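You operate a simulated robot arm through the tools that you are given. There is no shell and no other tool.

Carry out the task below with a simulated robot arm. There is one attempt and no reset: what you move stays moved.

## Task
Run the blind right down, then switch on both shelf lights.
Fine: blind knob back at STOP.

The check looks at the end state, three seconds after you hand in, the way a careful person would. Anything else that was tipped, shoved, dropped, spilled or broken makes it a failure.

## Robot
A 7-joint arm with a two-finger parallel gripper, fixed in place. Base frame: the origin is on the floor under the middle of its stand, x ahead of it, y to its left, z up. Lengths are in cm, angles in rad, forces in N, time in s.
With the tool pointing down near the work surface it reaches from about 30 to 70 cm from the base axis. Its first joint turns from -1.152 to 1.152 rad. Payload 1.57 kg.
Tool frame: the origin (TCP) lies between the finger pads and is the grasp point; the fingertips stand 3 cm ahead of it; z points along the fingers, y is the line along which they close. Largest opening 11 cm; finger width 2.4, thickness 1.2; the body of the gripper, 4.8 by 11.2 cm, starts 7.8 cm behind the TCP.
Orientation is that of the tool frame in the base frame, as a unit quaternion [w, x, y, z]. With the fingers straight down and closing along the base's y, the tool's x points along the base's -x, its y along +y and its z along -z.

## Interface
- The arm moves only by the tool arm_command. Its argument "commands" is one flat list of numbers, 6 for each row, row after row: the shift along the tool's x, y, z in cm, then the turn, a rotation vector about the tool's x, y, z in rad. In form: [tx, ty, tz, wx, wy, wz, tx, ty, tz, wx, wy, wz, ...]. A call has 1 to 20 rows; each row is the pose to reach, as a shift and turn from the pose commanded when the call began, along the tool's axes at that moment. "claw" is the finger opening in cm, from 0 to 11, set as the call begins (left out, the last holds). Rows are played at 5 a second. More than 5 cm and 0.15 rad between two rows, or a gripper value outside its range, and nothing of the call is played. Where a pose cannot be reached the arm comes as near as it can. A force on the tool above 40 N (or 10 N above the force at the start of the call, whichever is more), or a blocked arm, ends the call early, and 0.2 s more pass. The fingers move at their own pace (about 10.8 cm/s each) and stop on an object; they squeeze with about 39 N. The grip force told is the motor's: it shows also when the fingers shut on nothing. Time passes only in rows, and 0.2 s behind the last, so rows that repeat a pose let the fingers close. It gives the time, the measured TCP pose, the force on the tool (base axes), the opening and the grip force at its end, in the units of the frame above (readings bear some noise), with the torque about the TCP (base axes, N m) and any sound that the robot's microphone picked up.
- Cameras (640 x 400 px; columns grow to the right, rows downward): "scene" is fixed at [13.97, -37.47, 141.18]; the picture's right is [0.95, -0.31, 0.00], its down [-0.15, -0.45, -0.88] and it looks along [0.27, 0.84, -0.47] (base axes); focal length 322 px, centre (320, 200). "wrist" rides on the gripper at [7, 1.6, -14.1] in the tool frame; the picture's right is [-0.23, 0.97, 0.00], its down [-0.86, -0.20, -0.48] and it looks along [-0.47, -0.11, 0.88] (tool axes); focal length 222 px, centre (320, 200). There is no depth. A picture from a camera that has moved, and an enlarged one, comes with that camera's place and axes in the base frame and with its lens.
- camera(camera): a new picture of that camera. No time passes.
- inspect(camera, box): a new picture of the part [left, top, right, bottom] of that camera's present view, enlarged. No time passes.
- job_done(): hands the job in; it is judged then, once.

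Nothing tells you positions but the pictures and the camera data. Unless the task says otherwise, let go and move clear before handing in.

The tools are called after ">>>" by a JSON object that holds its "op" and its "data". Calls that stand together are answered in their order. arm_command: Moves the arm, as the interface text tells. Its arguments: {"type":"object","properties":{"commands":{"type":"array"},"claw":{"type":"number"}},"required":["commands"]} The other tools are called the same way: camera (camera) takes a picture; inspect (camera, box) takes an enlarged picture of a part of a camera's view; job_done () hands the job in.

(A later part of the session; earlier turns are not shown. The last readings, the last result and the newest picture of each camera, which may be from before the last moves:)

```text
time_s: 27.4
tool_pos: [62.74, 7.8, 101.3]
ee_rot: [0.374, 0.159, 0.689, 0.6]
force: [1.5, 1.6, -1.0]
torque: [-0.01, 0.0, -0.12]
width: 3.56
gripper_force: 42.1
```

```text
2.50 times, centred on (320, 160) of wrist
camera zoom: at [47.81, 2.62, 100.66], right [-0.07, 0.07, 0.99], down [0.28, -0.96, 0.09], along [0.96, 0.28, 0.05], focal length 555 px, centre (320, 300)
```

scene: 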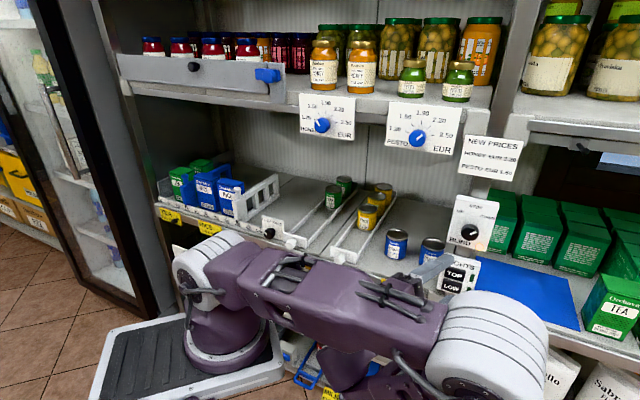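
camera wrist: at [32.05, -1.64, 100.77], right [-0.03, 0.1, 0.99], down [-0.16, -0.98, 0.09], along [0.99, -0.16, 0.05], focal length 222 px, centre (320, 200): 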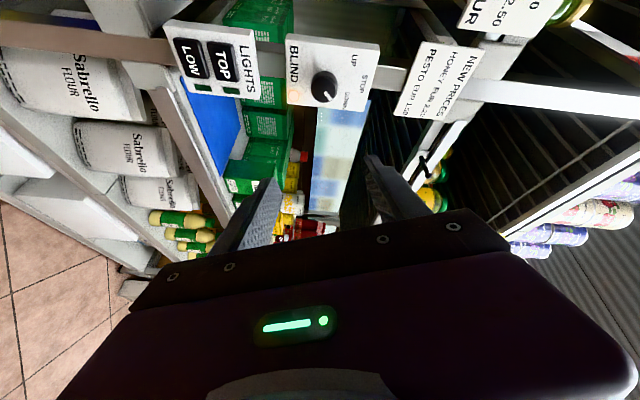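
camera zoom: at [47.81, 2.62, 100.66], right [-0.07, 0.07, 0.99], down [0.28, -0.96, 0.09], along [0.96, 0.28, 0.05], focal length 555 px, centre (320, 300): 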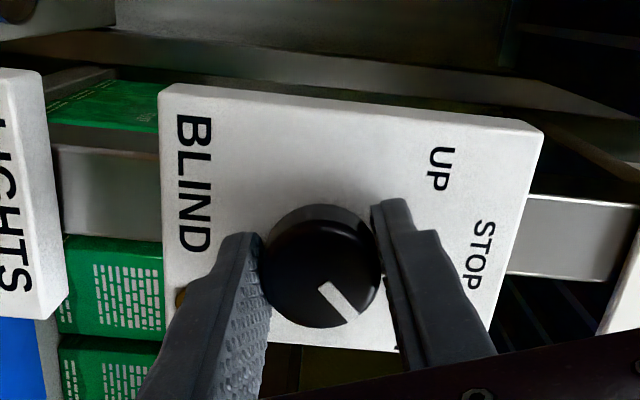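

Gripped. Turning back counter-clockwise by the same angle to STOP.

>>> {"op": "arm_command", "data": {"commands": [0, 0, 0, 0, 0, -0.12, 0, 0, 0, 0, 0, -0.24, 0, 0, 0, 0, 0, -0.36, 0, 0, 0, 0, 0, -0.48, 0, 0, 0, 0, 0, -0.6, 0, 0, 0, 0, 0, -0.7, 0, 0, 0, 0, 0, -0.7]}}

>>> {"op": "inspect", "data": {"camera": "wrist", "box": [200, 50, 440, 250]}}

```text
time_s: 29.0
tool_pos: [62.89, 7.84, 101.38]
ee_rot: [0.557, -0.086, 0.704, 0.433]
force: [15.8, -8.3, -24.5]
torque: [0.45, -0.47, -0.3]
width: 3.57
gripper_force: 42.4
```

```text
2.00 times, centred on (320, 150) of wrist
camera zoom: at [49.33, 1.08, 96.25], right [-0.5, 0.51, 0.7], down [0.09, -0.77, 0.63], along [0.86, 0.39, 0.34], focal length 444 px, centre (320, 300)
```

zoom: 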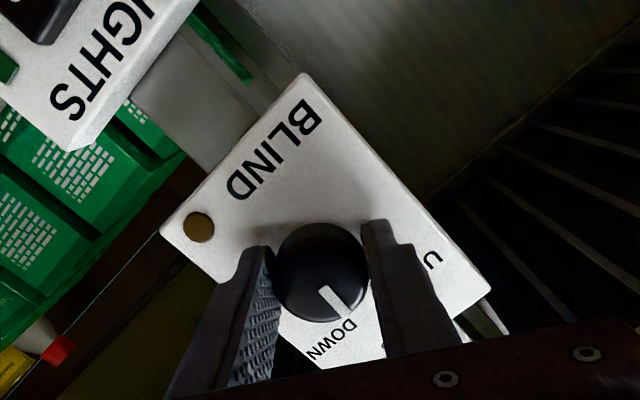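

The lamp is off and the pointer is nearly back. I'll open the fingers and check where the pointer actually rests.

>>> {"op": "arm_command", "data": {"commands": [0, 0, 0, 0, 0, 0, 0, 0, 0, 0, 0, 0, 0, 0, 0, 0, 0, 0], "claw": 7}}

>>> {"op": "inspect", "data": {"camera": "wrist", "box": [200, 50, 440, 250]}}

```text
time_s: 29.8
tool_pos: [62.61, 7.73, 101.4]
ee_rot: [0.558, -0.087, 0.702, 0.435]
force: [-0.1, -0.5, 0.5]
torque: [0.06, 0.03, 0.0]
width: 6.98
gripper_force: 0.0
```

```text
2.00 times, centred on (320, 150) of wrist
camera zoom: at [49.27, 1.18, 96.36], right [-0.51, 0.51, 0.7], down [0.09, -0.77, 0.63], along [0.86, 0.39, 0.34], focal length 444 px, centre (320, 300)
```

zoom: 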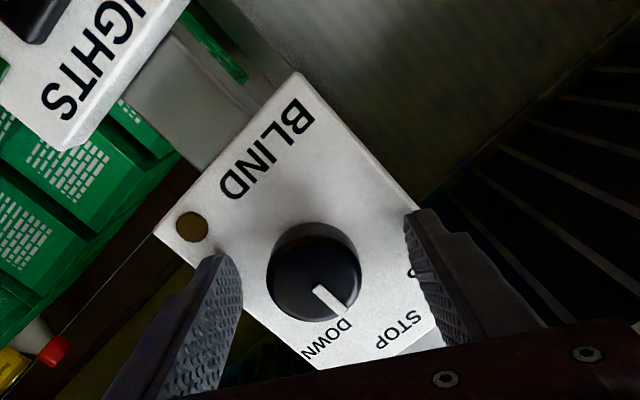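

The pointer looks like it did at the start. I'll back off and verify with both cameras.

>>> {"op": "arm_command", "data": {"commands": [0, 0, -2, 0, 0, 0, 0, 0, -5, 0, 0, 0, 0, 0, -8, 0, 0, 0, 0, 0, -11, 0, 0, 0.1, 0, 0, -11, 0, 0, 0.2, 0, 0, -11, 0, 0, 0.2]}}

>>> {"op": "camera", "data": {"camera": "wrist"}}

>>> {"op": "inspect", "data": {"camera": "scene", "box": [430, 190, 510, 310]}}

>>> {"op": "inspect", "data": {"camera": "wrist", "box": [180, 0, 400, 180]}}

```text
time_s: 31.2
tool_pos: [54.89, 0.06, 101.42]
ee_rot: [0.51, -0.016, 0.707, 0.49]
force: [0.2, 0.0, 0.9]
torque: [0.01, -0.02, -0.04]
width: 7.0
gripper_force: 0.1
```

```text
taken
camera wrist: at [40.76, -6.03, 97.36], right [-0.4, 0.4, 0.82], down [0.17, -0.85, 0.5], along [0.9, 0.34, 0.27], focal length 222 px, centre (320, 200)
```

wrist: 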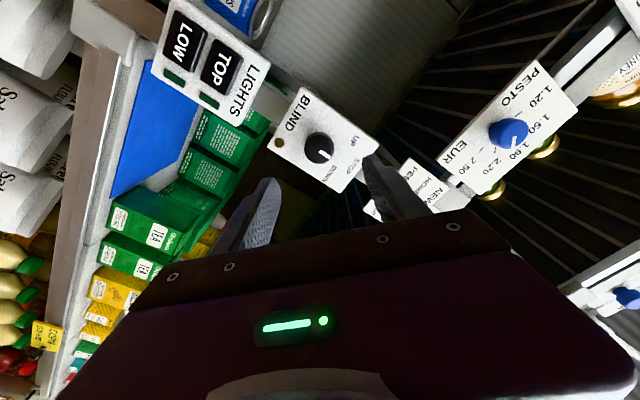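

```text
3.33 times, centred on (470, 250) of scene
camera zoom: at [13.97, -37.47, 141.18], right [0.95, -0.31, 0.0], down [-0.15, -0.45, -0.88], along [0.27, 0.84, -0.47], focal length 1074 px, centre (-180, 33)
```

zoom: 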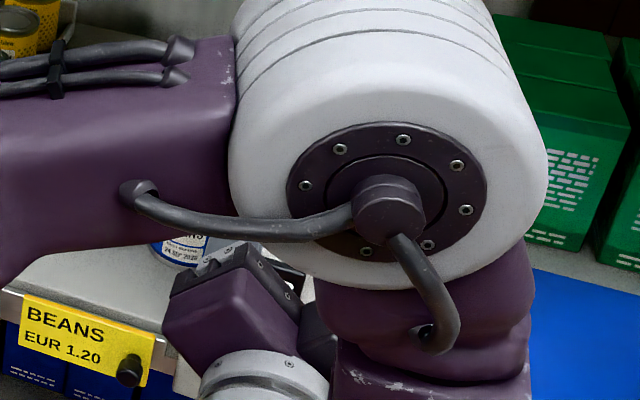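

```text
2.22 times, centred on (290, 90) of wrist
camera zoom: at [40.76, -6.03, 97.36], right [-0.4, 0.4, 0.82], down [0.17, -0.85, 0.5], along [0.9, 0.34, 0.27], focal length 494 px, centre (387, 444)
```

zoom: 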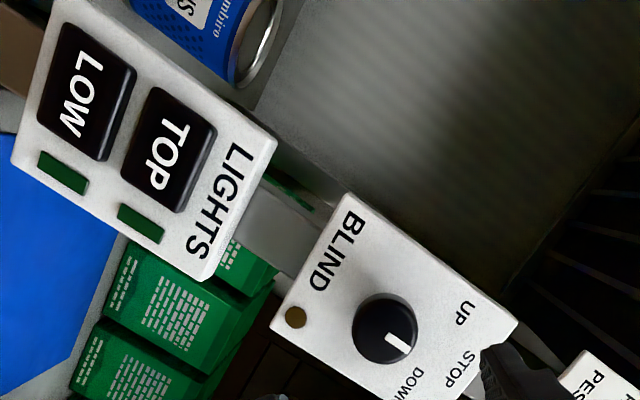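

The knob points to STOP, the lamp is off and the blind stays down. Now for the lights: I'll close the fingers, drop to in front of the TOP button (about u = 38, z ≈ 88) with the tool rolled so the tip is square to the buttons.

>>> {"op": "arm_command", "data": {"commands": [1.74, -1.43, 0.2, 0, 0, 0.123, 3.47, -2.86, 0.4, 0, 0, 0.247, 5.21, -4.29, 1.0, 0, 0, 0.37, 6.94, -5.72, 2.2, 0, 0, 0.493, 8.68, -7.15, 3.6, 0, 0, 0.617, 10.41, -8.58, 5.1, 0, 0, 0.74, 10.41, -8.58, 5.1, 0, 0, 0.74], "claw": 0}}

>>> {"op": "camera", "data": {"camera": "wrist"}}

>>> {"op": "camera", "data": {"camera": "scene"}}

```text
time_s: 32.8
tool_pos: [57.99, 4.08, 87.87]
ee_rot: [0.3, 0.24, 0.665, 0.64]
force: [0.0, -0.7, 0.7]
torque: [0.01, -0.04, 0.02]
width: 0.0
gripper_force: 21.1
```

```text
taken
camera wrist: at [43.04, -1.05, 88.86], right [0.1, -0.1, 0.99], down [0.28, -0.95, -0.12], along [0.96, 0.29, -0.07], focal length 222 px, centre (320, 200)
```

wrist: 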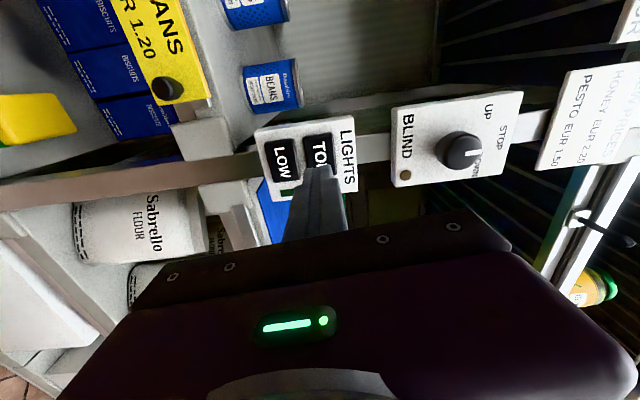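

```text
taken
```

scene: 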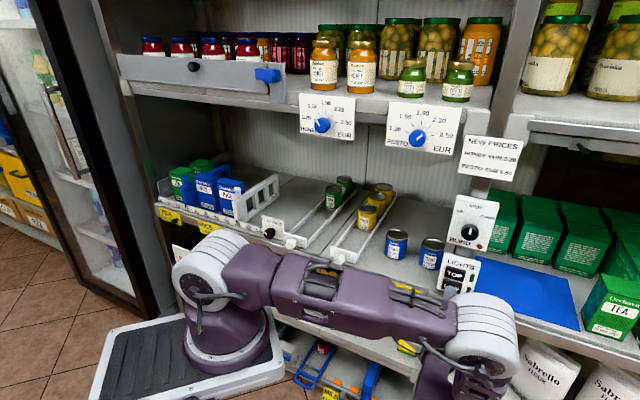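

>>> {"op": "inspect", "data": {"camera": "wrist", "box": [240, 100, 400, 240]}}

>>> {"op": "inspect", "data": {"camera": "scene", "box": [430, 190, 510, 310]}}

```text
2.86 times, centred on (320, 170) of wrist
camera zoom: at [43.04, -1.05, 88.86], right [0.1, -0.1, 0.99], down [0.28, -0.95, -0.12], along [0.96, 0.29, -0.07], focal length 635 px, centre (320, 286)
```

zoom: 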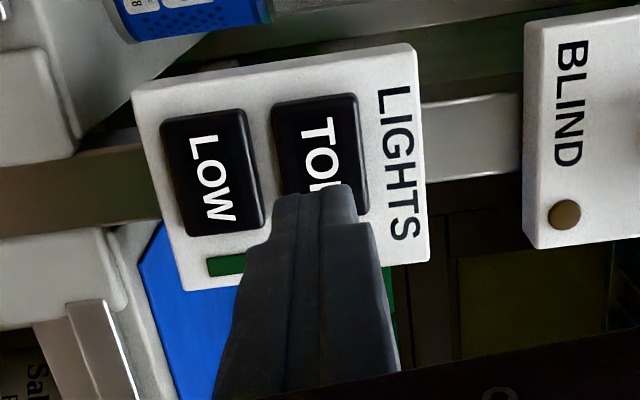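

```text
3.33 times, centred on (470, 250) of scene
camera zoom: at [13.97, -37.47, 141.18], right [0.95, -0.31, 0.0], down [-0.15, -0.45, -0.88], along [0.27, 0.84, -0.47], focal length 1074 px, centre (-180, 33)
```

zoom: 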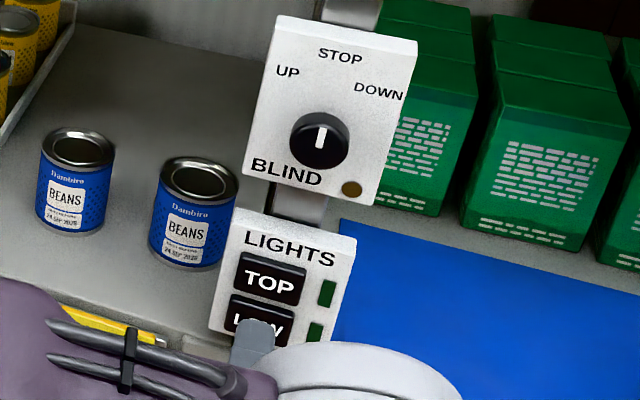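

TOP is dead ahead of the closed fingertips at about n ≈ 53 (6 cm away), with LOW 4 cm beneath. I'll close in on TOP.

>>> {"op": "arm_command", "data": {"commands": [0, 0, 2, 0, 0, 0, 0, 0, 4, 0, 0, 0, 0, 0, 5, 0, 0, 0, 0, 0, 5, 0, 0, 0]}}

>>> {"op": "inspect", "data": {"camera": "wrist", "box": [240, 100, 400, 240]}}

>>> {"op": "inspect", "data": {"camera": "scene", "box": [430, 190, 510, 310]}}

```text
time_s: 33.8
tool_pos: [61.67, 7.65, 87.89]
ee_rot: [0.3, 0.241, 0.664, 0.641]
force: [-0.5, 0.1, 1.6]
torque: [-0.01, 0.02, 0.02]
width: 0.0
gripper_force: 20.9
```

```text
2.86 times, centred on (320, 170) of wrist
camera zoom: at [46.69, 2.52, 88.87], right [0.1, -0.1, 0.99], down [0.28, -0.95, -0.12], along [0.96, 0.29, -0.07], focal length 635 px, centre (320, 286)
```

zoom: 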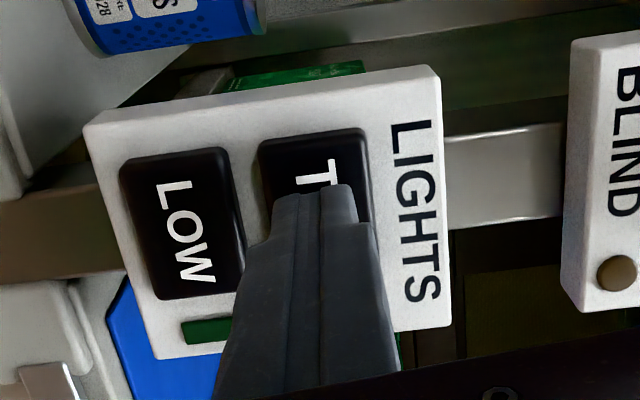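

```text
3.33 times, centred on (470, 250) of scene
camera zoom: at [13.97, -37.47, 141.18], right [0.95, -0.31, 0.0], down [-0.15, -0.45, -0.88], along [0.27, 0.84, -0.47], focal length 1074 px, centre (-180, 33)
```

zoom: 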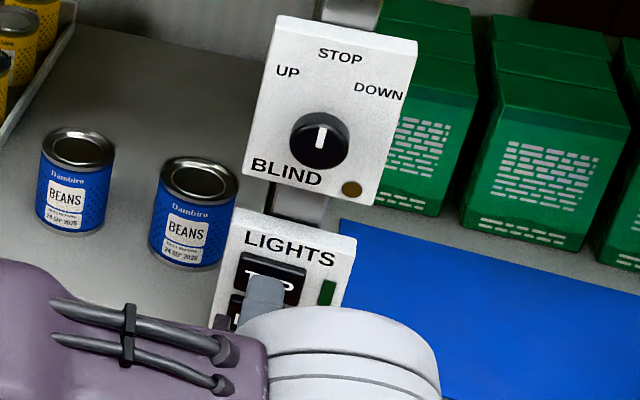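

About 1 cm to go. I'll press slowly and watch the force and the indicator.

>>> {"op": "arm_command", "data": {"commands": [0, 0, 0.4, 0, 0, 0, 0, 0, 0.7, 0, 0, 0, 0, 0, 1.0, 0, 0, 0, 0, 0, 1.2, 0, 0, 0]}}

>>> {"op": "inspect", "data": {"camera": "scene", "box": [430, 190, 510, 310]}}

>>> {"op": "inspect", "data": {"camera": "wrist", "box": [240, 100, 400, 240]}}

```text
time_s: 34.8
tool_pos: [62.49, 8.54, 87.91]
ee_rot: [0.3, 0.24, 0.665, 0.641]
force: [-16.3, -10.6, 2.8]
torque: [0.08, -0.12, 0.13]
width: 0.0
gripper_force: 21.0
heard: click
```

```text
3.33 times, centred on (470, 250) of scene
camera zoom: at [13.92, -37.5, 141.18], right [0.95, -0.31, 0.0], down [-0.15, -0.45, -0.88], along [0.27, 0.84, -0.47], focal length 1074 px, centre (-180, 33)
```

zoom: 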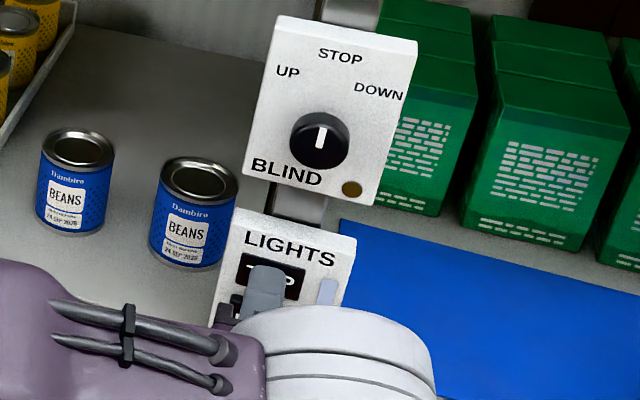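

```text
2.86 times, centred on (320, 170) of wrist
camera zoom: at [47.48, 3.33, 88.91], right [0.1, -0.1, 0.99], down [0.28, -0.95, -0.12], along [0.96, 0.29, -0.07], focal length 635 px, centre (320, 286)
```

zoom: 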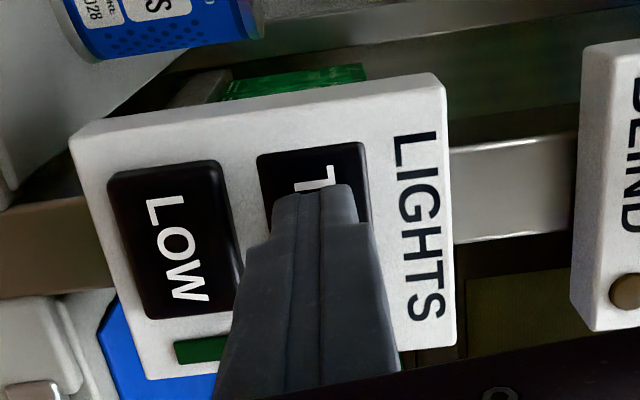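

A click was heard and the TOP indicator changed from dark green to bright. I'll back off and confirm it stays on.

>>> {"op": "arm_command", "data": {"commands": [0, 0, -1, 0, 0, 0, 0, 0, -2.5, 0, 0, 0, 0, 0, -4.0, 0, 0, 0, 0, 0, -4.0, 0, 0, 0]}}

>>> {"op": "inspect", "data": {"camera": "scene", "box": [430, 190, 510, 310]}}

>>> {"op": "camera", "data": {"camera": "scene"}}

>>> {"op": "inspect", "data": {"camera": "wrist", "box": [240, 100, 400, 240]}}

```text
time_s: 35.8
tool_pos: [59.57, 5.99, 88.05]
ee_rot: [0.3, 0.241, 0.665, 0.64]
force: [-0.9, 0.7, -0.9]
torque: [0.04, -0.04, 0.01]
width: 0.01
gripper_force: 21.1
```

```text
3.33 times, centred on (470, 250) of scene
camera zoom: at [13.97, -37.47, 141.18], right [0.95, -0.31, 0.0], down [-0.15, -0.45, -0.88], along [0.27, 0.84, -0.47], focal length 1074 px, centre (-180, 33)
```

zoom: 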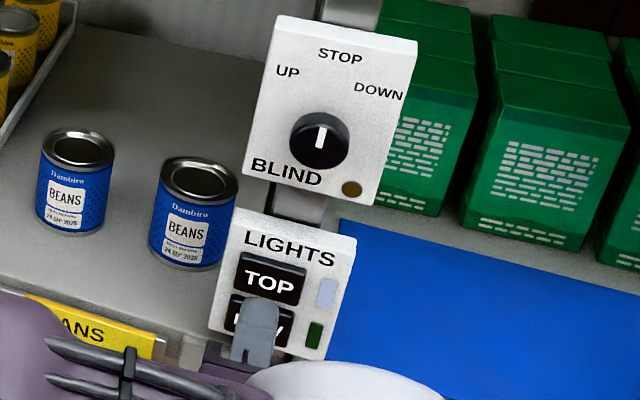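

```text
taken
```

scene: 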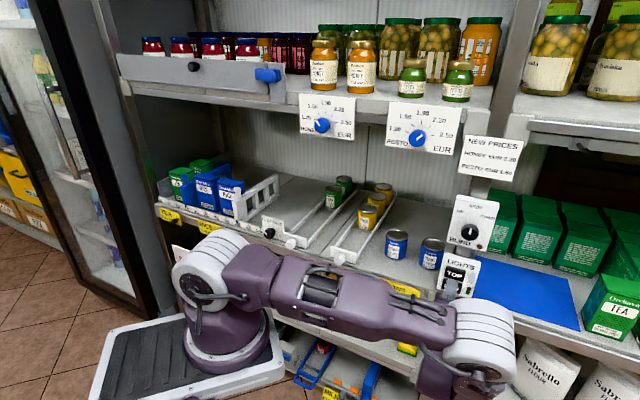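

```text
2.86 times, centred on (320, 170) of wrist
camera zoom: at [44.69, 0.63, 88.95], right [0.1, -0.1, 0.99], down [0.28, -0.95, -0.12], along [0.96, 0.29, -0.07], focal length 635 px, centre (320, 286)
```

zoom: 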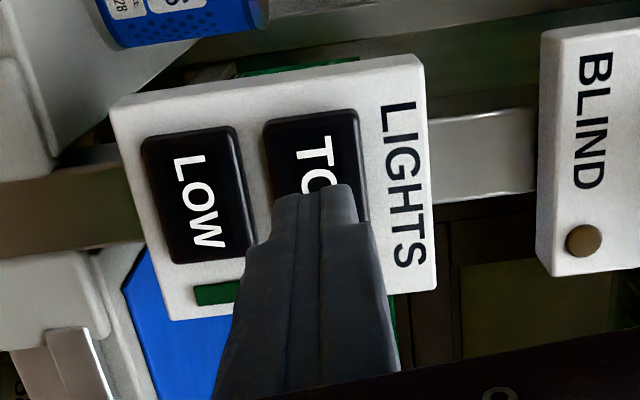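

TOP stays lit. Next I lower the closed fingertips 4.1 cm to face LOW and check alignment.

>>> {"op": "arm_command", "data": {"commands": [0.14, -2.04, 0, 0, 0, 0, 0.28, -4.09, 0, 0, 0, 0, 0.28, -4.09, 2, 0, 0, 0, 0.28, -4.09, 2.5, 0, 0, 0, 0.28, -4.09, 2.5, 0, 0, 0]}}

>>> {"op": "inspect", "data": {"camera": "wrist", "box": [240, 100, 400, 240]}}

>>> {"op": "inspect", "data": {"camera": "scene", "box": [430, 190, 510, 310]}}

```text
time_s: 37.0
tool_pos: [61.42, 7.49, 83.86]
ee_rot: [0.3, 0.24, 0.665, 0.641]
force: [0.4, 0.7, 0.4]
torque: [-0.06, 0.01, 0.01]
width: 0.01
gripper_force: 21.1
```

```text
2.86 times, centred on (320, 170) of wrist
camera zoom: at [46.5, 2.31, 84.89], right [0.1, -0.1, 0.99], down [0.28, -0.95, -0.12], along [0.96, 0.29, -0.07], focal length 635 px, centre (320, 286)
```

zoom: 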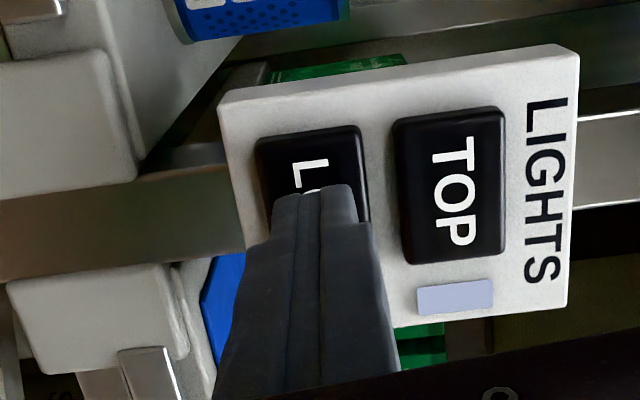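

```text
3.33 times, centred on (470, 250) of scene
camera zoom: at [13.97, -37.47, 141.18], right [0.95, -0.31, 0.0], down [-0.15, -0.45, -0.88], along [0.27, 0.84, -0.47], focal length 1074 px, centre (-180, 33)
```

zoom: 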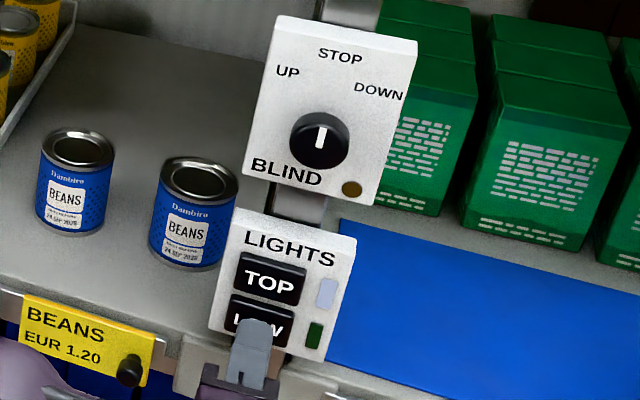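

LOW is centred ahead of the tips. Pressing slowly the same way.

>>> {"op": "arm_command", "data": {"commands": [0, 0, 0.5, 0, 0, 0, 0, 0, 0.9, 0, 0, 0, 0, 0, 1.2, 0, 0, 0, 0, 0, 1.5, 0, 0, 0]}}

>>> {"op": "inspect", "data": {"camera": "scene", "box": [430, 190, 510, 310]}}

```text
time_s: 38.0
tool_pos: [62.35, 8.43, 84.02]
ee_rot: [0.3, 0.24, 0.665, 0.64]
force: [-9.6, -12.5, -0.8]
torque: [0.02, 0.04, -0.05]
width: 0.0
gripper_force: 21.3
heard: click
```

```text
3.33 times, centred on (470, 250) of scene
camera zoom: at [13.95, -37.5, 141.18], right [0.95, -0.31, 0.0], down [-0.15, -0.45, -0.88], along [0.27, 0.84, -0.47], focal length 1074 px, centre (-180, 33)
```

zoom: 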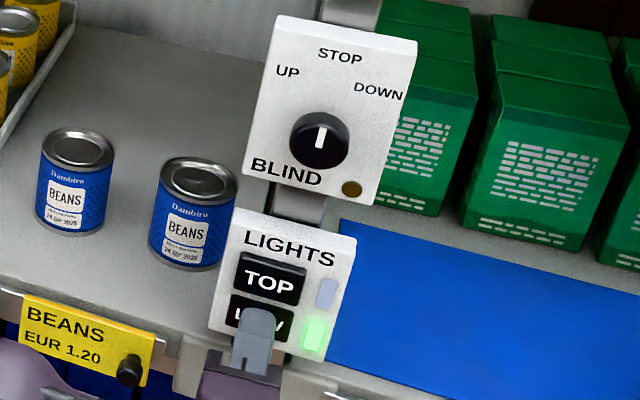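

LOW clicked and its indicator glows green, while TOP's indicator looks pale rather than green. I'll back off and compare the two lamps and the shelves carefully.

>>> {"op": "arm_command", "data": {"commands": [0, 0, -1, 0, 0, 0, 0, 0, -2.5, 0, 0, 0, 0, 0, -5.0, 0, 0, 0, 0, 0, -8.0, 0, 0, 0, 0, 0, -8.0, 0, 0, 0]}}

>>> {"op": "camera", "data": {"camera": "scene"}}

>>> {"op": "inspect", "data": {"camera": "scene", "box": [430, 240, 510, 310]}}

>>> {"op": "camera", "data": {"camera": "wrist"}}

>>> {"op": "inspect", "data": {"camera": "wrist", "box": [240, 80, 440, 240]}}

```text
time_s: 39.2
tool_pos: [56.8, 2.83, 84.03]
ee_rot: [0.3, 0.241, 0.665, 0.64]
force: [0.0, 0.1, -0.6]
torque: [0.04, 0.0, 0.0]
width: 0.02
gripper_force: 21.6
```

```text
taken
```

scene: 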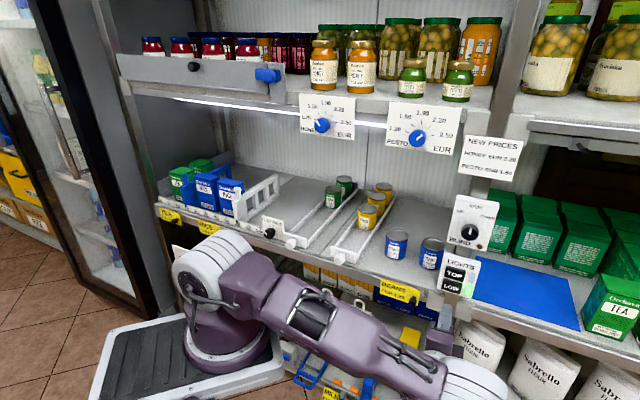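

```text
5.71 times, centred on (470, 275) of scene
camera zoom: at [13.97, -37.47, 141.18], right [0.95, -0.31, 0.0], down [-0.15, -0.45, -0.88], along [0.27, 0.84, -0.47], focal length 1840 px, centre (-537, -229)
```

zoom: 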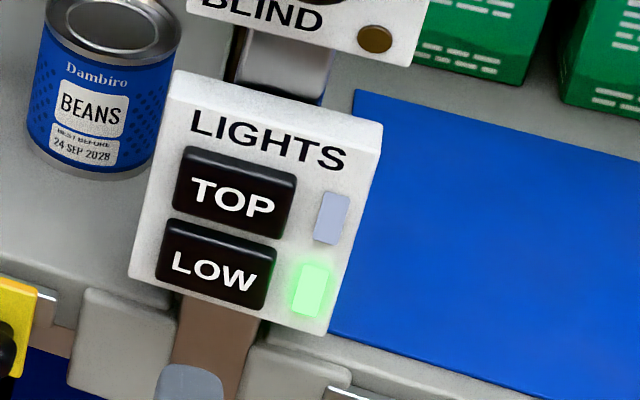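

```text
taken
camera wrist: at [41.91, -2.46, 84.92], right [0.1, -0.1, 0.99], down [0.28, -0.95, -0.12], along [0.96, 0.29, -0.07], focal length 222 px, centre (320, 200)
```

wrist: 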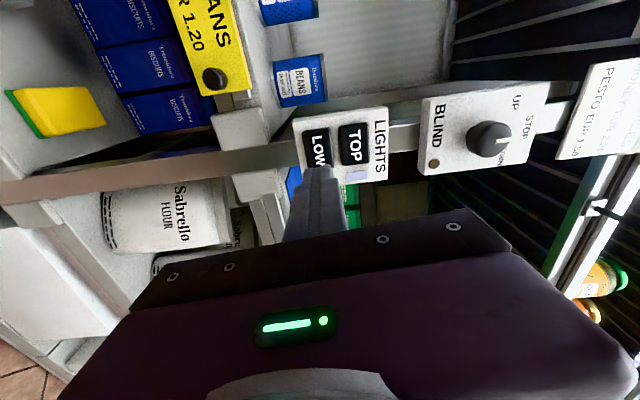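

```text
2.50 times, centred on (340, 160) of wrist
camera zoom: at [41.91, -2.46, 84.92], right [0.1, -0.1, 0.99], down [0.28, -0.95, -0.12], along [0.96, 0.29, -0.07], focal length 555 px, centre (270, 300)
```

zoom: 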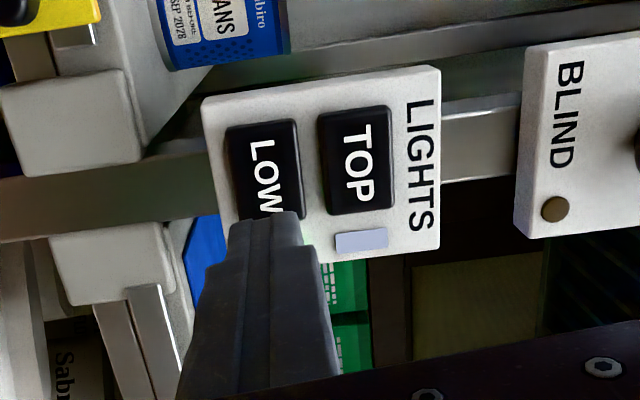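

LOW now visibly lights a strip under the middle shelf. TOP's lamp is pale and not glowing, so I need to see whether the top strip is really on; I'll look at the top area.

>>> {"op": "inspect", "data": {"camera": "scene", "box": [100, 0, 320, 140]}}

>>> {"op": "inspect", "data": {"camera": "scene", "box": [300, 0, 520, 140]}}

>>> {"op": "inspect", "data": {"camera": "scene", "box": [420, 90, 640, 250]}}

```text
2.86 times, centred on (210, 70) of scene
camera zoom: at [13.97, -37.47, 141.18], right [0.95, -0.31, 0.0], down [-0.15, -0.45, -0.88], along [0.27, 0.84, -0.47], focal length 920 px, centre (634, 571)
```

zoom: 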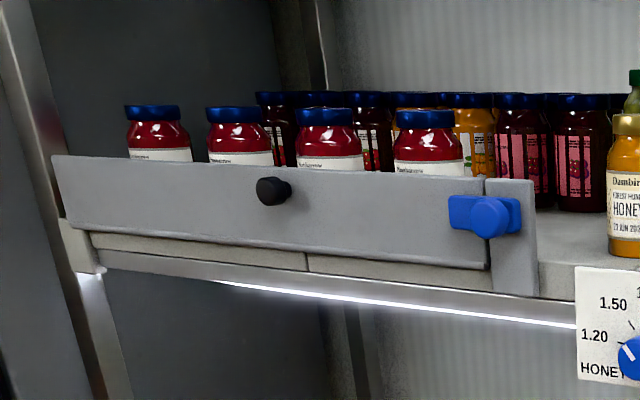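

```text
2.86 times, centred on (410, 70) of scene
camera zoom: at [13.97, -37.47, 141.18], right [0.95, -0.31, 0.0], down [-0.15, -0.45, -0.88], along [0.27, 0.84, -0.47], focal length 920 px, centre (63, 571)
```

zoom: 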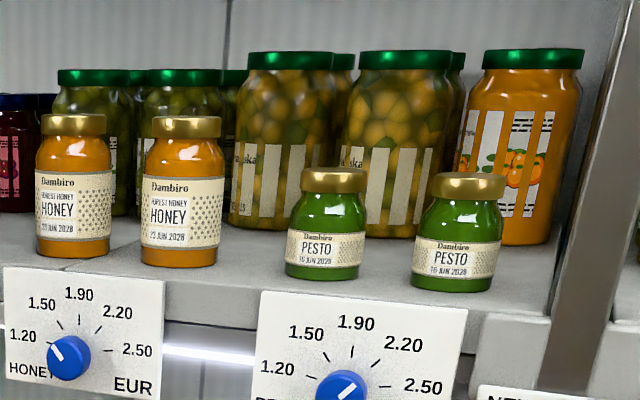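

```text
2.50 times, centred on (530, 170) of scene
camera zoom: at [13.97, -37.47, 141.18], right [0.95, -0.31, 0.0], down [-0.15, -0.45, -0.88], along [0.27, 0.84, -0.47], focal length 805 px, centre (-205, 275)
```

zoom: 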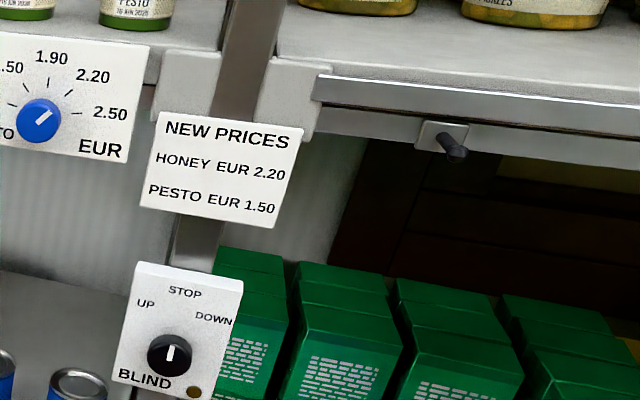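

>>> {"op": "inspect", "data": {"camera": "scene", "box": [440, 0, 640, 200]}}

>>> {"op": "inspect", "data": {"camera": "scene", "box": [280, 60, 480, 260]}}

```text
2.00 times, centred on (540, 100) of scene
camera zoom: at [13.97, -37.47, 141.18], right [0.95, -0.31, 0.0], down [-0.15, -0.45, -0.88], along [0.27, 0.84, -0.47], focal length 644 px, centre (-120, 400)
```

zoom: 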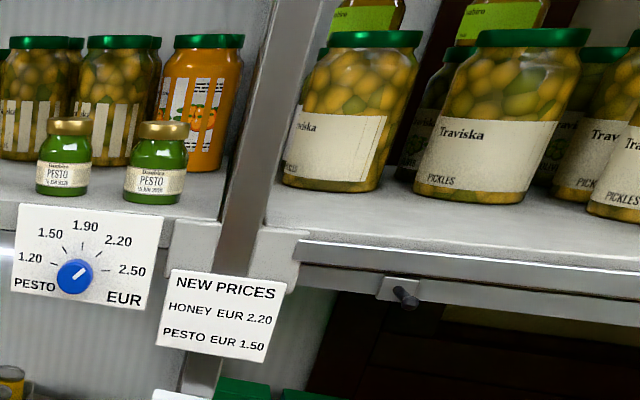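

```text
2.00 times, centred on (380, 160) of scene
camera zoom: at [13.97, -37.47, 141.18], right [0.95, -0.31, 0.0], down [-0.15, -0.45, -0.88], along [0.27, 0.84, -0.47], focal length 644 px, centre (200, 280)
```

zoom: 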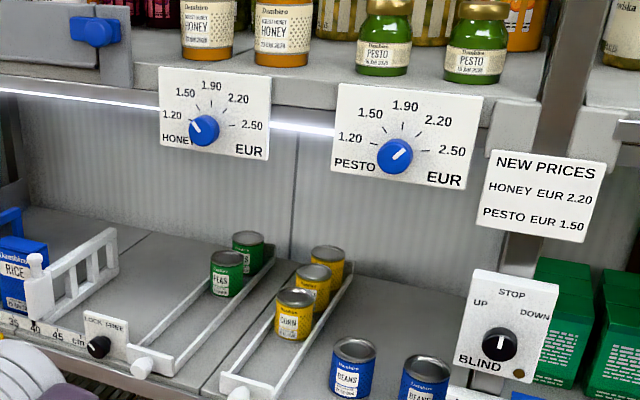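

The middle shelf is clearly brighter, but the top shelf doesn't obviously look lit from here. I'll back away and raise the wrist camera to look up under the top shelf.

>>> {"op": "arm_command", "data": {"commands": [0, 0, -4, 0, 0, 0, 0, 0, -8, 0, 0, 0, 0, 3, -11, 0, 0, 0, -0.2, 7, -12, -0.094, 0.062, 0, -0.4, 11, -13, -0.188, 0.123, 0, -0.5, 15.5, -13.86, -0.282, 0.185, 0, -0.7, 20, -13.86, -0.376, 0.246, 0, -0.79, 24, -13.86, -0.47, 0.308, 0, -0.79, 24, -13.86, -0.47, 0.308, 0]}}

>>> {"op": "camera", "data": {"camera": "wrist"}}

>>> {"op": "camera", "data": {"camera": "scene"}}

```text
time_s: 41.2
tool_pos: [45.89, -5.83, 107.86]
ee_rot: [0.242, 0.065, 0.536, 0.806]
force: [0.4, -0.3, 0.0]
torque: [-0.02, -0.01, -0.04]
width: 0.0
gripper_force: 21.1
```

```text
taken
camera wrist: at [34.19, -15.24, 102.3], right [-0.12, -0.4, 0.91], down [0.64, -0.73, -0.24], along [0.76, 0.55, 0.34], focal length 222 px, centre (320, 200)
```

wrist: 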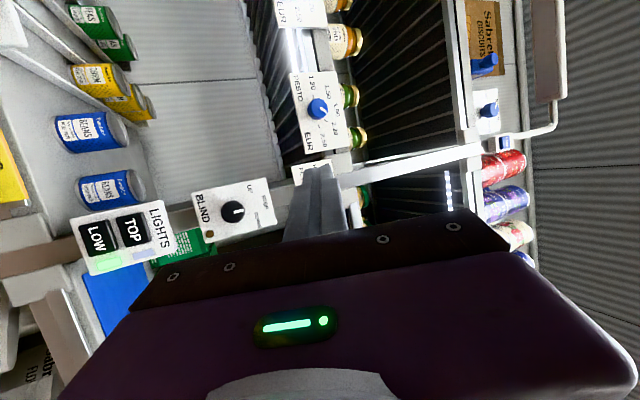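

```text
taken
```

scene: 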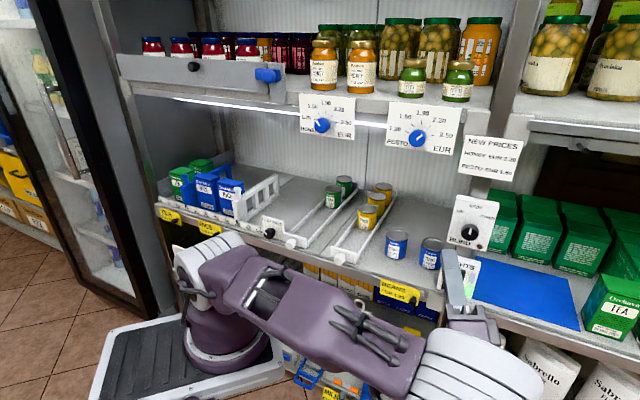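

>>> {"op": "inspect", "data": {"camera": "wrist", "box": [420, 0, 640, 200]}}

>>> {"op": "inspect", "data": {"camera": "wrist", "box": [240, 0, 460, 200]}}

>>> {"op": "inspect", "data": {"camera": "wrist", "box": [400, 130, 560, 270]}}

>>> {"op": "inspect", "data": {"camera": "wrist", "box": [50, 170, 290, 300]}}

```text
2.00 times, centred on (530, 100) of wrist
camera zoom: at [34.19, -15.24, 102.3], right [-0.12, -0.4, 0.91], down [0.64, -0.73, -0.24], along [0.76, 0.55, 0.34], focal length 444 px, centre (-100, 400)
```

zoom: 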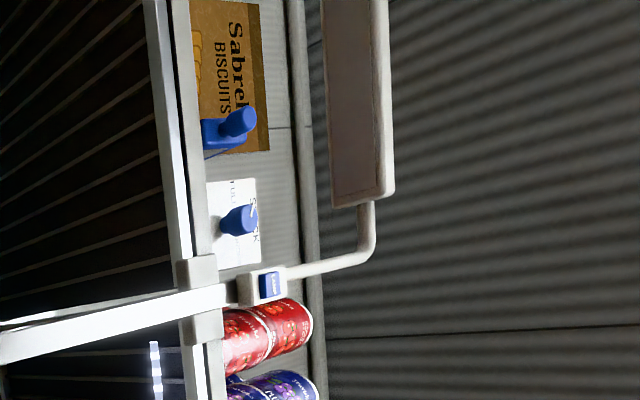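

```text
2.00 times, centred on (350, 100) of wrist
camera zoom: at [34.19, -15.24, 102.3], right [-0.12, -0.4, 0.91], down [0.64, -0.73, -0.24], along [0.76, 0.55, 0.34], focal length 444 px, centre (260, 400)
```

zoom: 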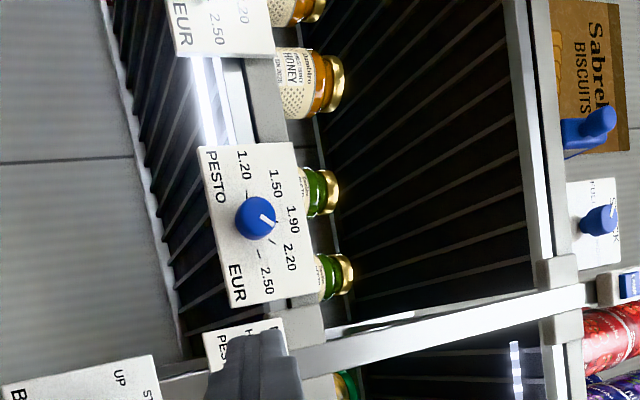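

```text
2.86 times, centred on (480, 200) of wrist
camera zoom: at [34.19, -15.24, 102.3], right [-0.12, -0.4, 0.91], down [0.64, -0.73, -0.24], along [0.76, 0.55, 0.34], focal length 635 px, centre (-137, 200)
```

zoom: 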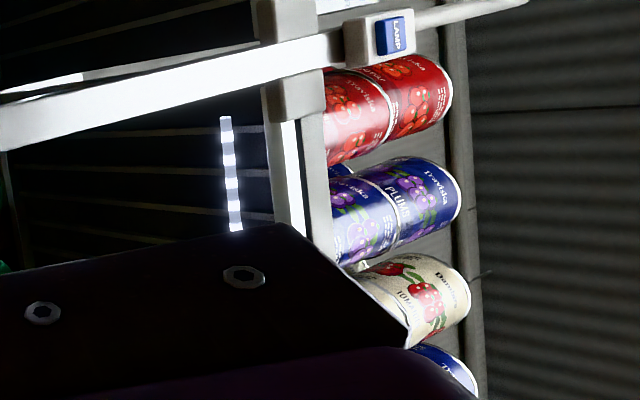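

```text
2.67 times, centred on (170, 235) of wrist
camera zoom: at [34.19, -15.24, 102.3], right [-0.12, -0.4, 0.91], down [0.64, -0.73, -0.24], along [0.76, 0.55, 0.34], focal length 592 px, centre (720, 107)
```

zoom: 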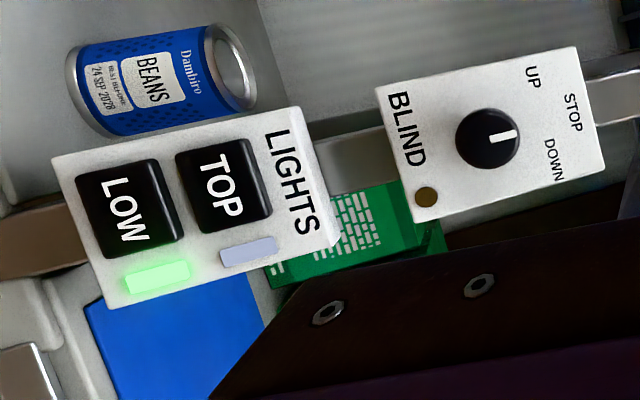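

I can see a strip lamp up in the top right bay that was a plain grey rod before and now shows bright dashes. I'll zoom in to see whether it's properly lit.

>>> {"op": "inspect", "data": {"camera": "wrist", "box": [430, 150, 480, 220]}}

>>> {"op": "inspect", "data": {"camera": "wrist", "box": [480, 90, 580, 180]}}

```text
5.71 times, centred on (455, 185) of wrist
camera zoom: at [34.19, -15.24, 102.3], right [-0.12, -0.4, 0.91], down [0.64, -0.73, -0.24], along [0.76, 0.55, 0.34], focal length 1269 px, centre (-451, 286)
```

zoom: 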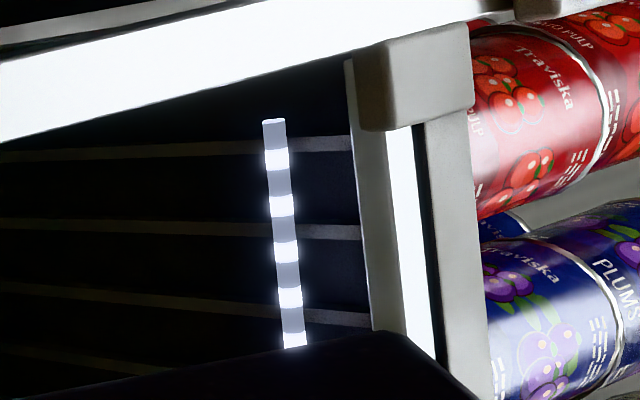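

```text
4.44 times, centred on (530, 135) of wrist
camera zoom: at [34.19, -15.24, 102.3], right [-0.12, -0.4, 0.91], down [0.64, -0.73, -0.24], along [0.76, 0.55, 0.34], focal length 987 px, centre (-613, 489)
```

zoom: 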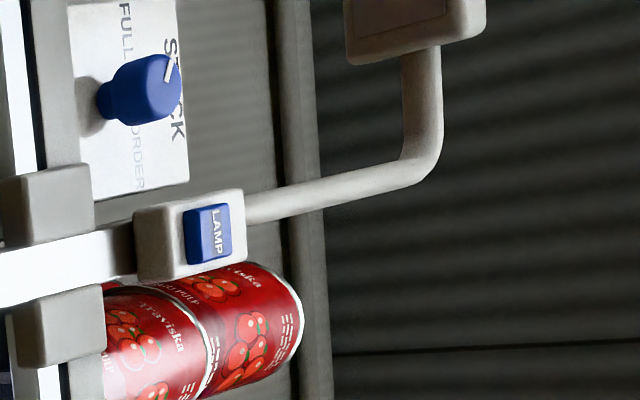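

The TOP strip shows only every other segment bright and its indicator is pale, unlike LOW's full strip and green lamp, so TOP looks to be in a reduced mode rather than fully on. I'll return to TOP and press it again, watching how its indicator changes.

>>> {"op": "arm_command", "data": {"commands": [-0.43, -3.56, 0.63, 0.067, -0.044, 0, -0.85, -7.11, 1.26, 0.134, -0.088, 0, -1.28, -10.67, 1.89, 0.201, -0.132, 0, -1.7, -14.22, 2.51, 0.269, -0.176, 0, -2.13, -17.78, 3.14, 0.336, -0.22, 0, -2.55, -21.33, 3.77, 0.403, -0.264, 0, -2.98, -24.89, 4.4, 0.47, -0.308, 0, -2.98, -24.89, 4.4, 0.47, -0.308, 0]}}

>>> {"op": "inspect", "data": {"camera": "wrist", "box": [240, 100, 400, 240]}}

>>> {"op": "inspect", "data": {"camera": "scene", "box": [430, 190, 510, 310]}}

```text
time_s: 43.0
tool_pos: [58.28, 4.06, 87.88]
ee_rot: [0.3, 0.241, 0.665, 0.64]
force: [0.7, -0.6, -0.1]
torque: [0.01, 0.0, 0.04]
width: 0.01
gripper_force: 21.0
```

```text
2.86 times, centred on (320, 170) of wrist
camera zoom: at [43.38, -1.14, 88.89], right [0.1, -0.1, 0.99], down [0.28, -0.95, -0.12], along [0.96, 0.29, -0.07], focal length 635 px, centre (320, 286)
```

zoom: 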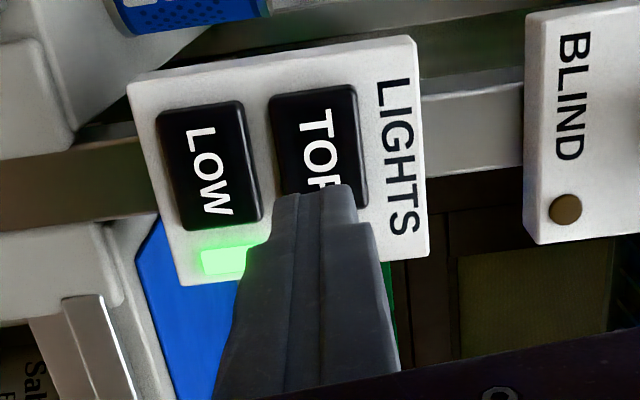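

```text
3.33 times, centred on (470, 250) of scene
camera zoom: at [13.97, -37.47, 141.18], right [0.95, -0.31, 0.0], down [-0.15, -0.45, -0.88], along [0.27, 0.84, -0.47], focal length 1074 px, centre (-180, 33)
```

zoom: 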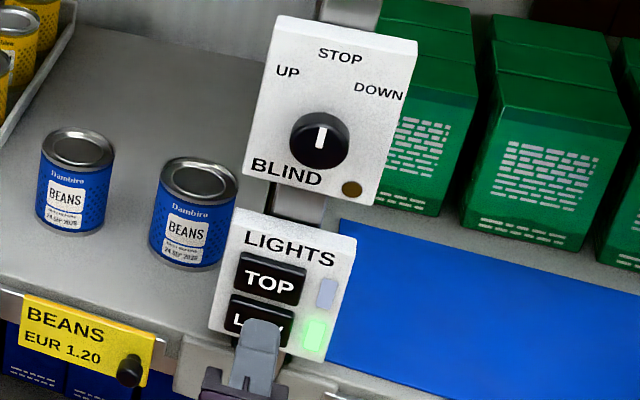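

Aligned with TOP again. Advancing and pressing once more.

>>> {"op": "arm_command", "data": {"commands": [0, 0, 2, 0, 0, 0, 0, 0, 4, 0, 0, 0, 0, 0, 5, 0, 0, 0, 0, 0, 5.4, 0, 0, 0, 0, 0, 5.7, 0, 0, 0, 0, 0, 6.0, 0, 0, 0, 0, 0, 6.2, 0, 0, 0]}}

>>> {"op": "inspect", "data": {"camera": "scene", "box": [430, 190, 510, 310]}}

```text
time_s: 44.6
tool_pos: [62.55, 8.21, 87.9]
ee_rot: [0.301, 0.242, 0.665, 0.639]
force: [-10.3, -12.3, 0.8]
torque: [0.02, -0.01, -0.06]
width: 0.0
gripper_force: 21.1
heard: click
```

```text
3.33 times, centred on (470, 250) of scene
camera zoom: at [13.94, -37.51, 141.18], right [0.95, -0.31, 0.0], down [-0.15, -0.45, -0.88], along [0.27, 0.84, -0.47], focal length 1074 px, centre (-180, 33)
```

zoom: 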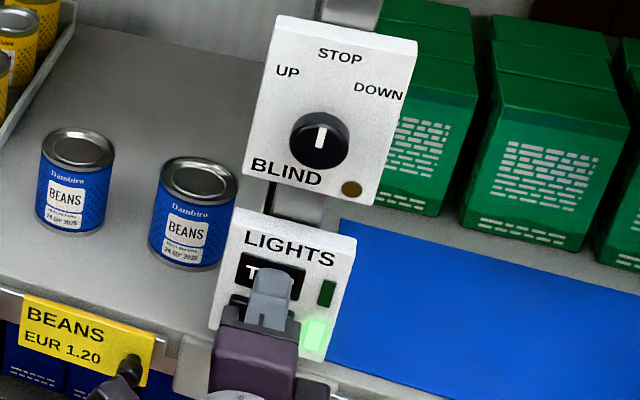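

The second press turned TOP's indicator dark (off), so it toggles. I'll back off and press it again, then watch how the indicator develops over time.

>>> {"op": "arm_command", "data": {"commands": [0, 0, -1, 0, 0, 0, 0, 0, -2, 0, 0, 0, 0, 0, -2, 0, 0, 0, 0, 0, -2, 0, 0, 0]}}

>>> {"op": "inspect", "data": {"camera": "scene", "box": [430, 190, 510, 310]}}

>>> {"op": "camera", "data": {"camera": "scene"}}

```text
time_s: 45.6
tool_pos: [61.28, 6.86, 87.9]
ee_rot: [0.3, 0.241, 0.665, 0.641]
force: [0.0, 0.2, -0.7]
torque: [0.01, 0.02, 0.01]
width: 0.0
gripper_force: 21.2
```

```text
3.33 times, centred on (470, 250) of scene
camera zoom: at [13.97, -37.47, 141.18], right [0.95, -0.31, 0.0], down [-0.15, -0.45, -0.88], along [0.27, 0.84, -0.47], focal length 1074 px, centre (-180, 33)
```

zoom: 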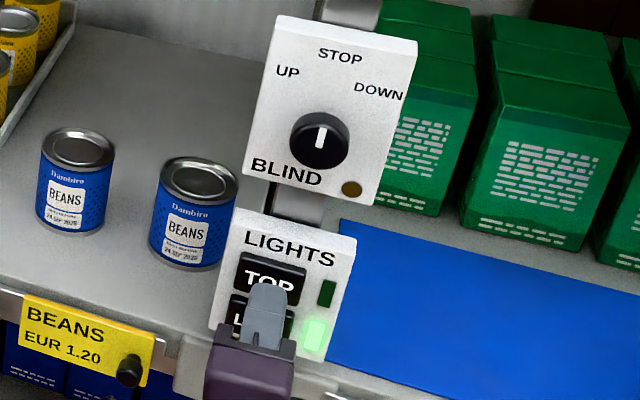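

```text
taken
```

scene: 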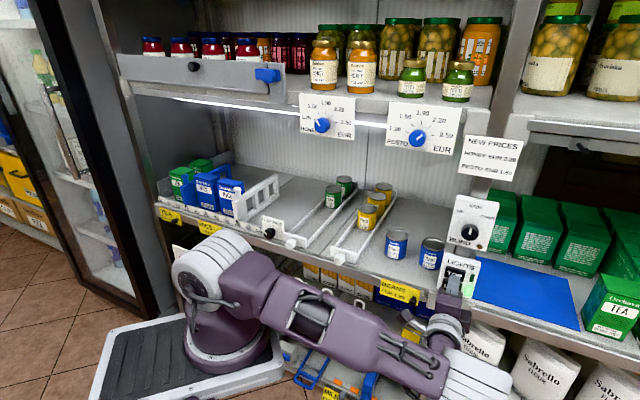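

TOP is off now. Pressing it again.

>>> {"op": "arm_command", "data": {"commands": [0, 0, 0.8, 0, 0, 0, 0, 0, 1.3, 0, 0, 0, 0, 0, 1.7, 0, 0, 0, 0, 0, 2.0, 0, 0, 0, 0, 0, 2.2, 0, 0, 0]}}

>>> {"op": "inspect", "data": {"camera": "scene", "box": [430, 190, 510, 310]}}

```text
time_s: 47.0
tool_pos: [62.74, 8.42, 87.86]
ee_rot: [0.3, 0.24, 0.665, 0.64]
force: [-17.8, -12.1, 5.8]
torque: [0.14, -0.15, 0.12]
width: 0.0
gripper_force: 21.0
heard: click
stopped in row 5: the force on the tool passed its limit at 42 N (the readings are from after the stop); the commanded pose is now the measured one
```

```text
3.33 times, centred on (470, 250) of scene
camera zoom: at [13.91, -37.5, 141.18], right [0.95, -0.31, 0.0], down [-0.15, -0.45, -0.88], along [0.27, 0.84, -0.47], focal length 1074 px, centre (-180, 33)
```

zoom: 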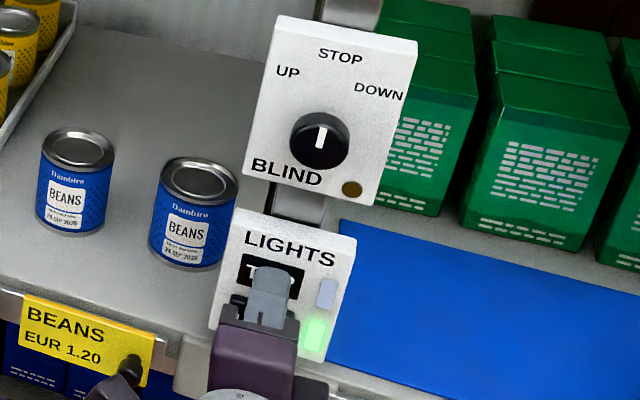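

TOP's indicator is pale again (and I pushed slightly harder than needed, so I'll be gentler). I'll back off and give it time to see whether it progresses to green.

>>> {"op": "arm_command", "data": {"commands": [0, 0, -2, 0, 0, 0, 0, 0, -4, 0, 0, 0, 0, 0, -7, 0, 0, 0, 0, 0, -10, 0, 0, 0, 0, 0, -10, 0, 0, 0, 0, 0, -10, 0, 0, 0, 0, 0, -10, 0, 0, 0, 0, 0, -10, 0, 0, 0, 0, 0, -10, 0, 0, 0, 0, 0, -10, 0, 0, 0, 0, 0, -10, 0, 0, 0, 0, 0, -10, 0, 0, 0, 0, 0, -10, 0, 0, 0, 0, 0, -10, 0, 0, 0, 0, 0, -10, 0, 0, 0, 0, 0, -10, 0, 0, 0, 0, 0, -10, 0, 0, 0, 0, 0, -10, 0, 0, 0, 0, 0, -10, 0, 0, 0, 0, 0, -10, 0, 0, 0]}}

>>> {"op": "inspect", "data": {"camera": "scene", "box": [430, 190, 510, 310]}}

>>> {"op": "camera", "data": {"camera": "wrist"}}

```text
time_s: 51.2
tool_pos: [55.66, 1.32, 87.96]
ee_rot: [0.3, 0.24, 0.665, 0.641]
force: [-0.2, -0.3, -0.1]
torque: [0.01, 0.04, 0.02]
width: 0.0
gripper_force: 21.0
```

```text
3.33 times, centred on (470, 250) of scene
camera zoom: at [13.97, -37.47, 141.18], right [0.95, -0.31, 0.0], down [-0.15, -0.45, -0.88], along [0.27, 0.84, -0.47], focal length 1074 px, centre (-180, 33)
```

zoom: 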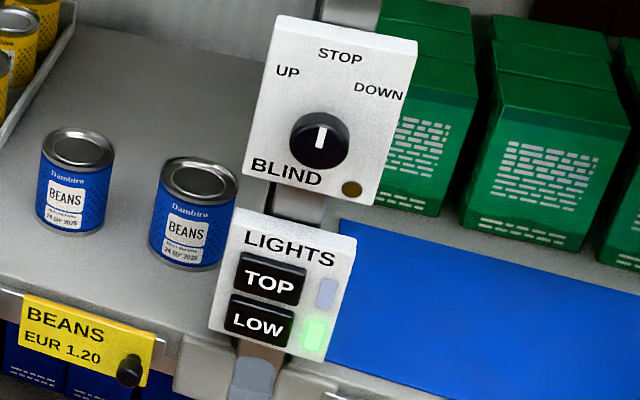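

```text
taken
camera wrist: at [40.7, -3.94, 88.92], right [0.1, -0.1, 0.99], down [0.28, -0.95, -0.12], along [0.96, 0.29, -0.07], focal length 222 px, centre (320, 200)
```

wrist: 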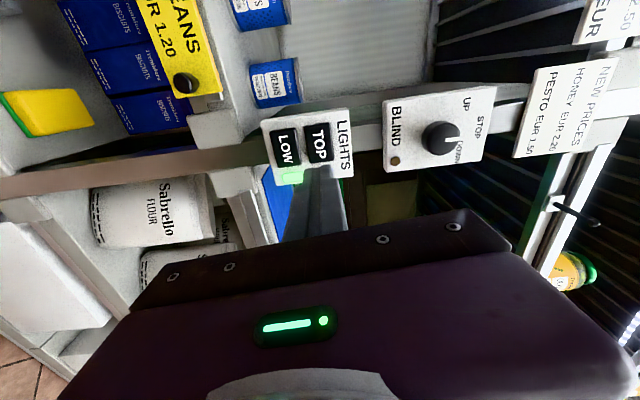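

Still pale after four seconds. I'll move the wrist camera to a spot where the whole TOP strip in the upper right bay can be seen.

>>> {"op": "arm_command", "data": {"commands": [0.38, 2.9, -1.71, -0.044, -0.069, 0, 0.76, 5.8, -3.43, -0.088, -0.137, 0, 1.14, 8.7, -5.14, -0.132, -0.206, 0, 1.53, 11.6, -6.86, -0.175, -0.274, 0, 1.91, 14.5, -8.57, -0.219, -0.343, 0, 2.29, 17.4, -10.29, -0.263, -0.411, 0, 2.67, 20.3, -12.0, -0.307, -0.48, 0, 2.67, 20.3, -12.0, -0.307, -0.48, 0]}}

>>> {"op": "camera", "data": {"camera": "wrist"}}

>>> {"op": "camera", "data": {"camera": "scene"}}

```text
time_s: 53.0
tool_pos: [43.91, -3.91, 107.63]
ee_rot: [0.482, 0.338, 0.47, 0.658]
force: [-0.3, 0.1, -0.1]
torque: [-0.02, -0.02, -0.01]
width: 0.04
gripper_force: 21.2
```

```text
taken
camera wrist: at [28.53, -1.79, 104.41], right [-0.24, -0.31, 0.92], down [-0.1, -0.94, -0.34], along [0.97, -0.18, 0.19], focal length 222 px, centre (320, 200)
```

wrist: 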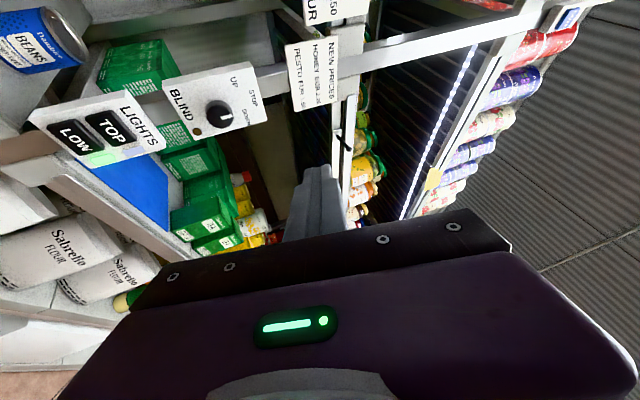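

```text
taken
```

scene: 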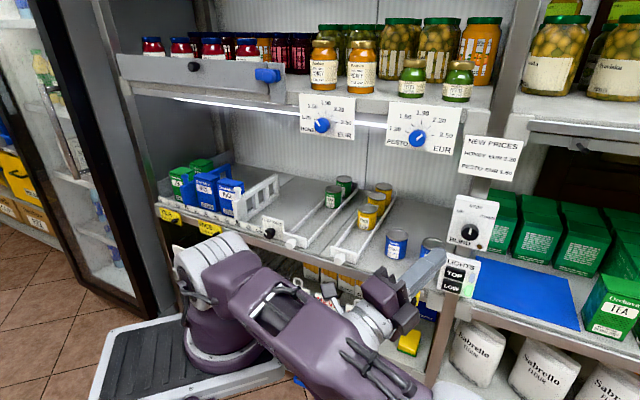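

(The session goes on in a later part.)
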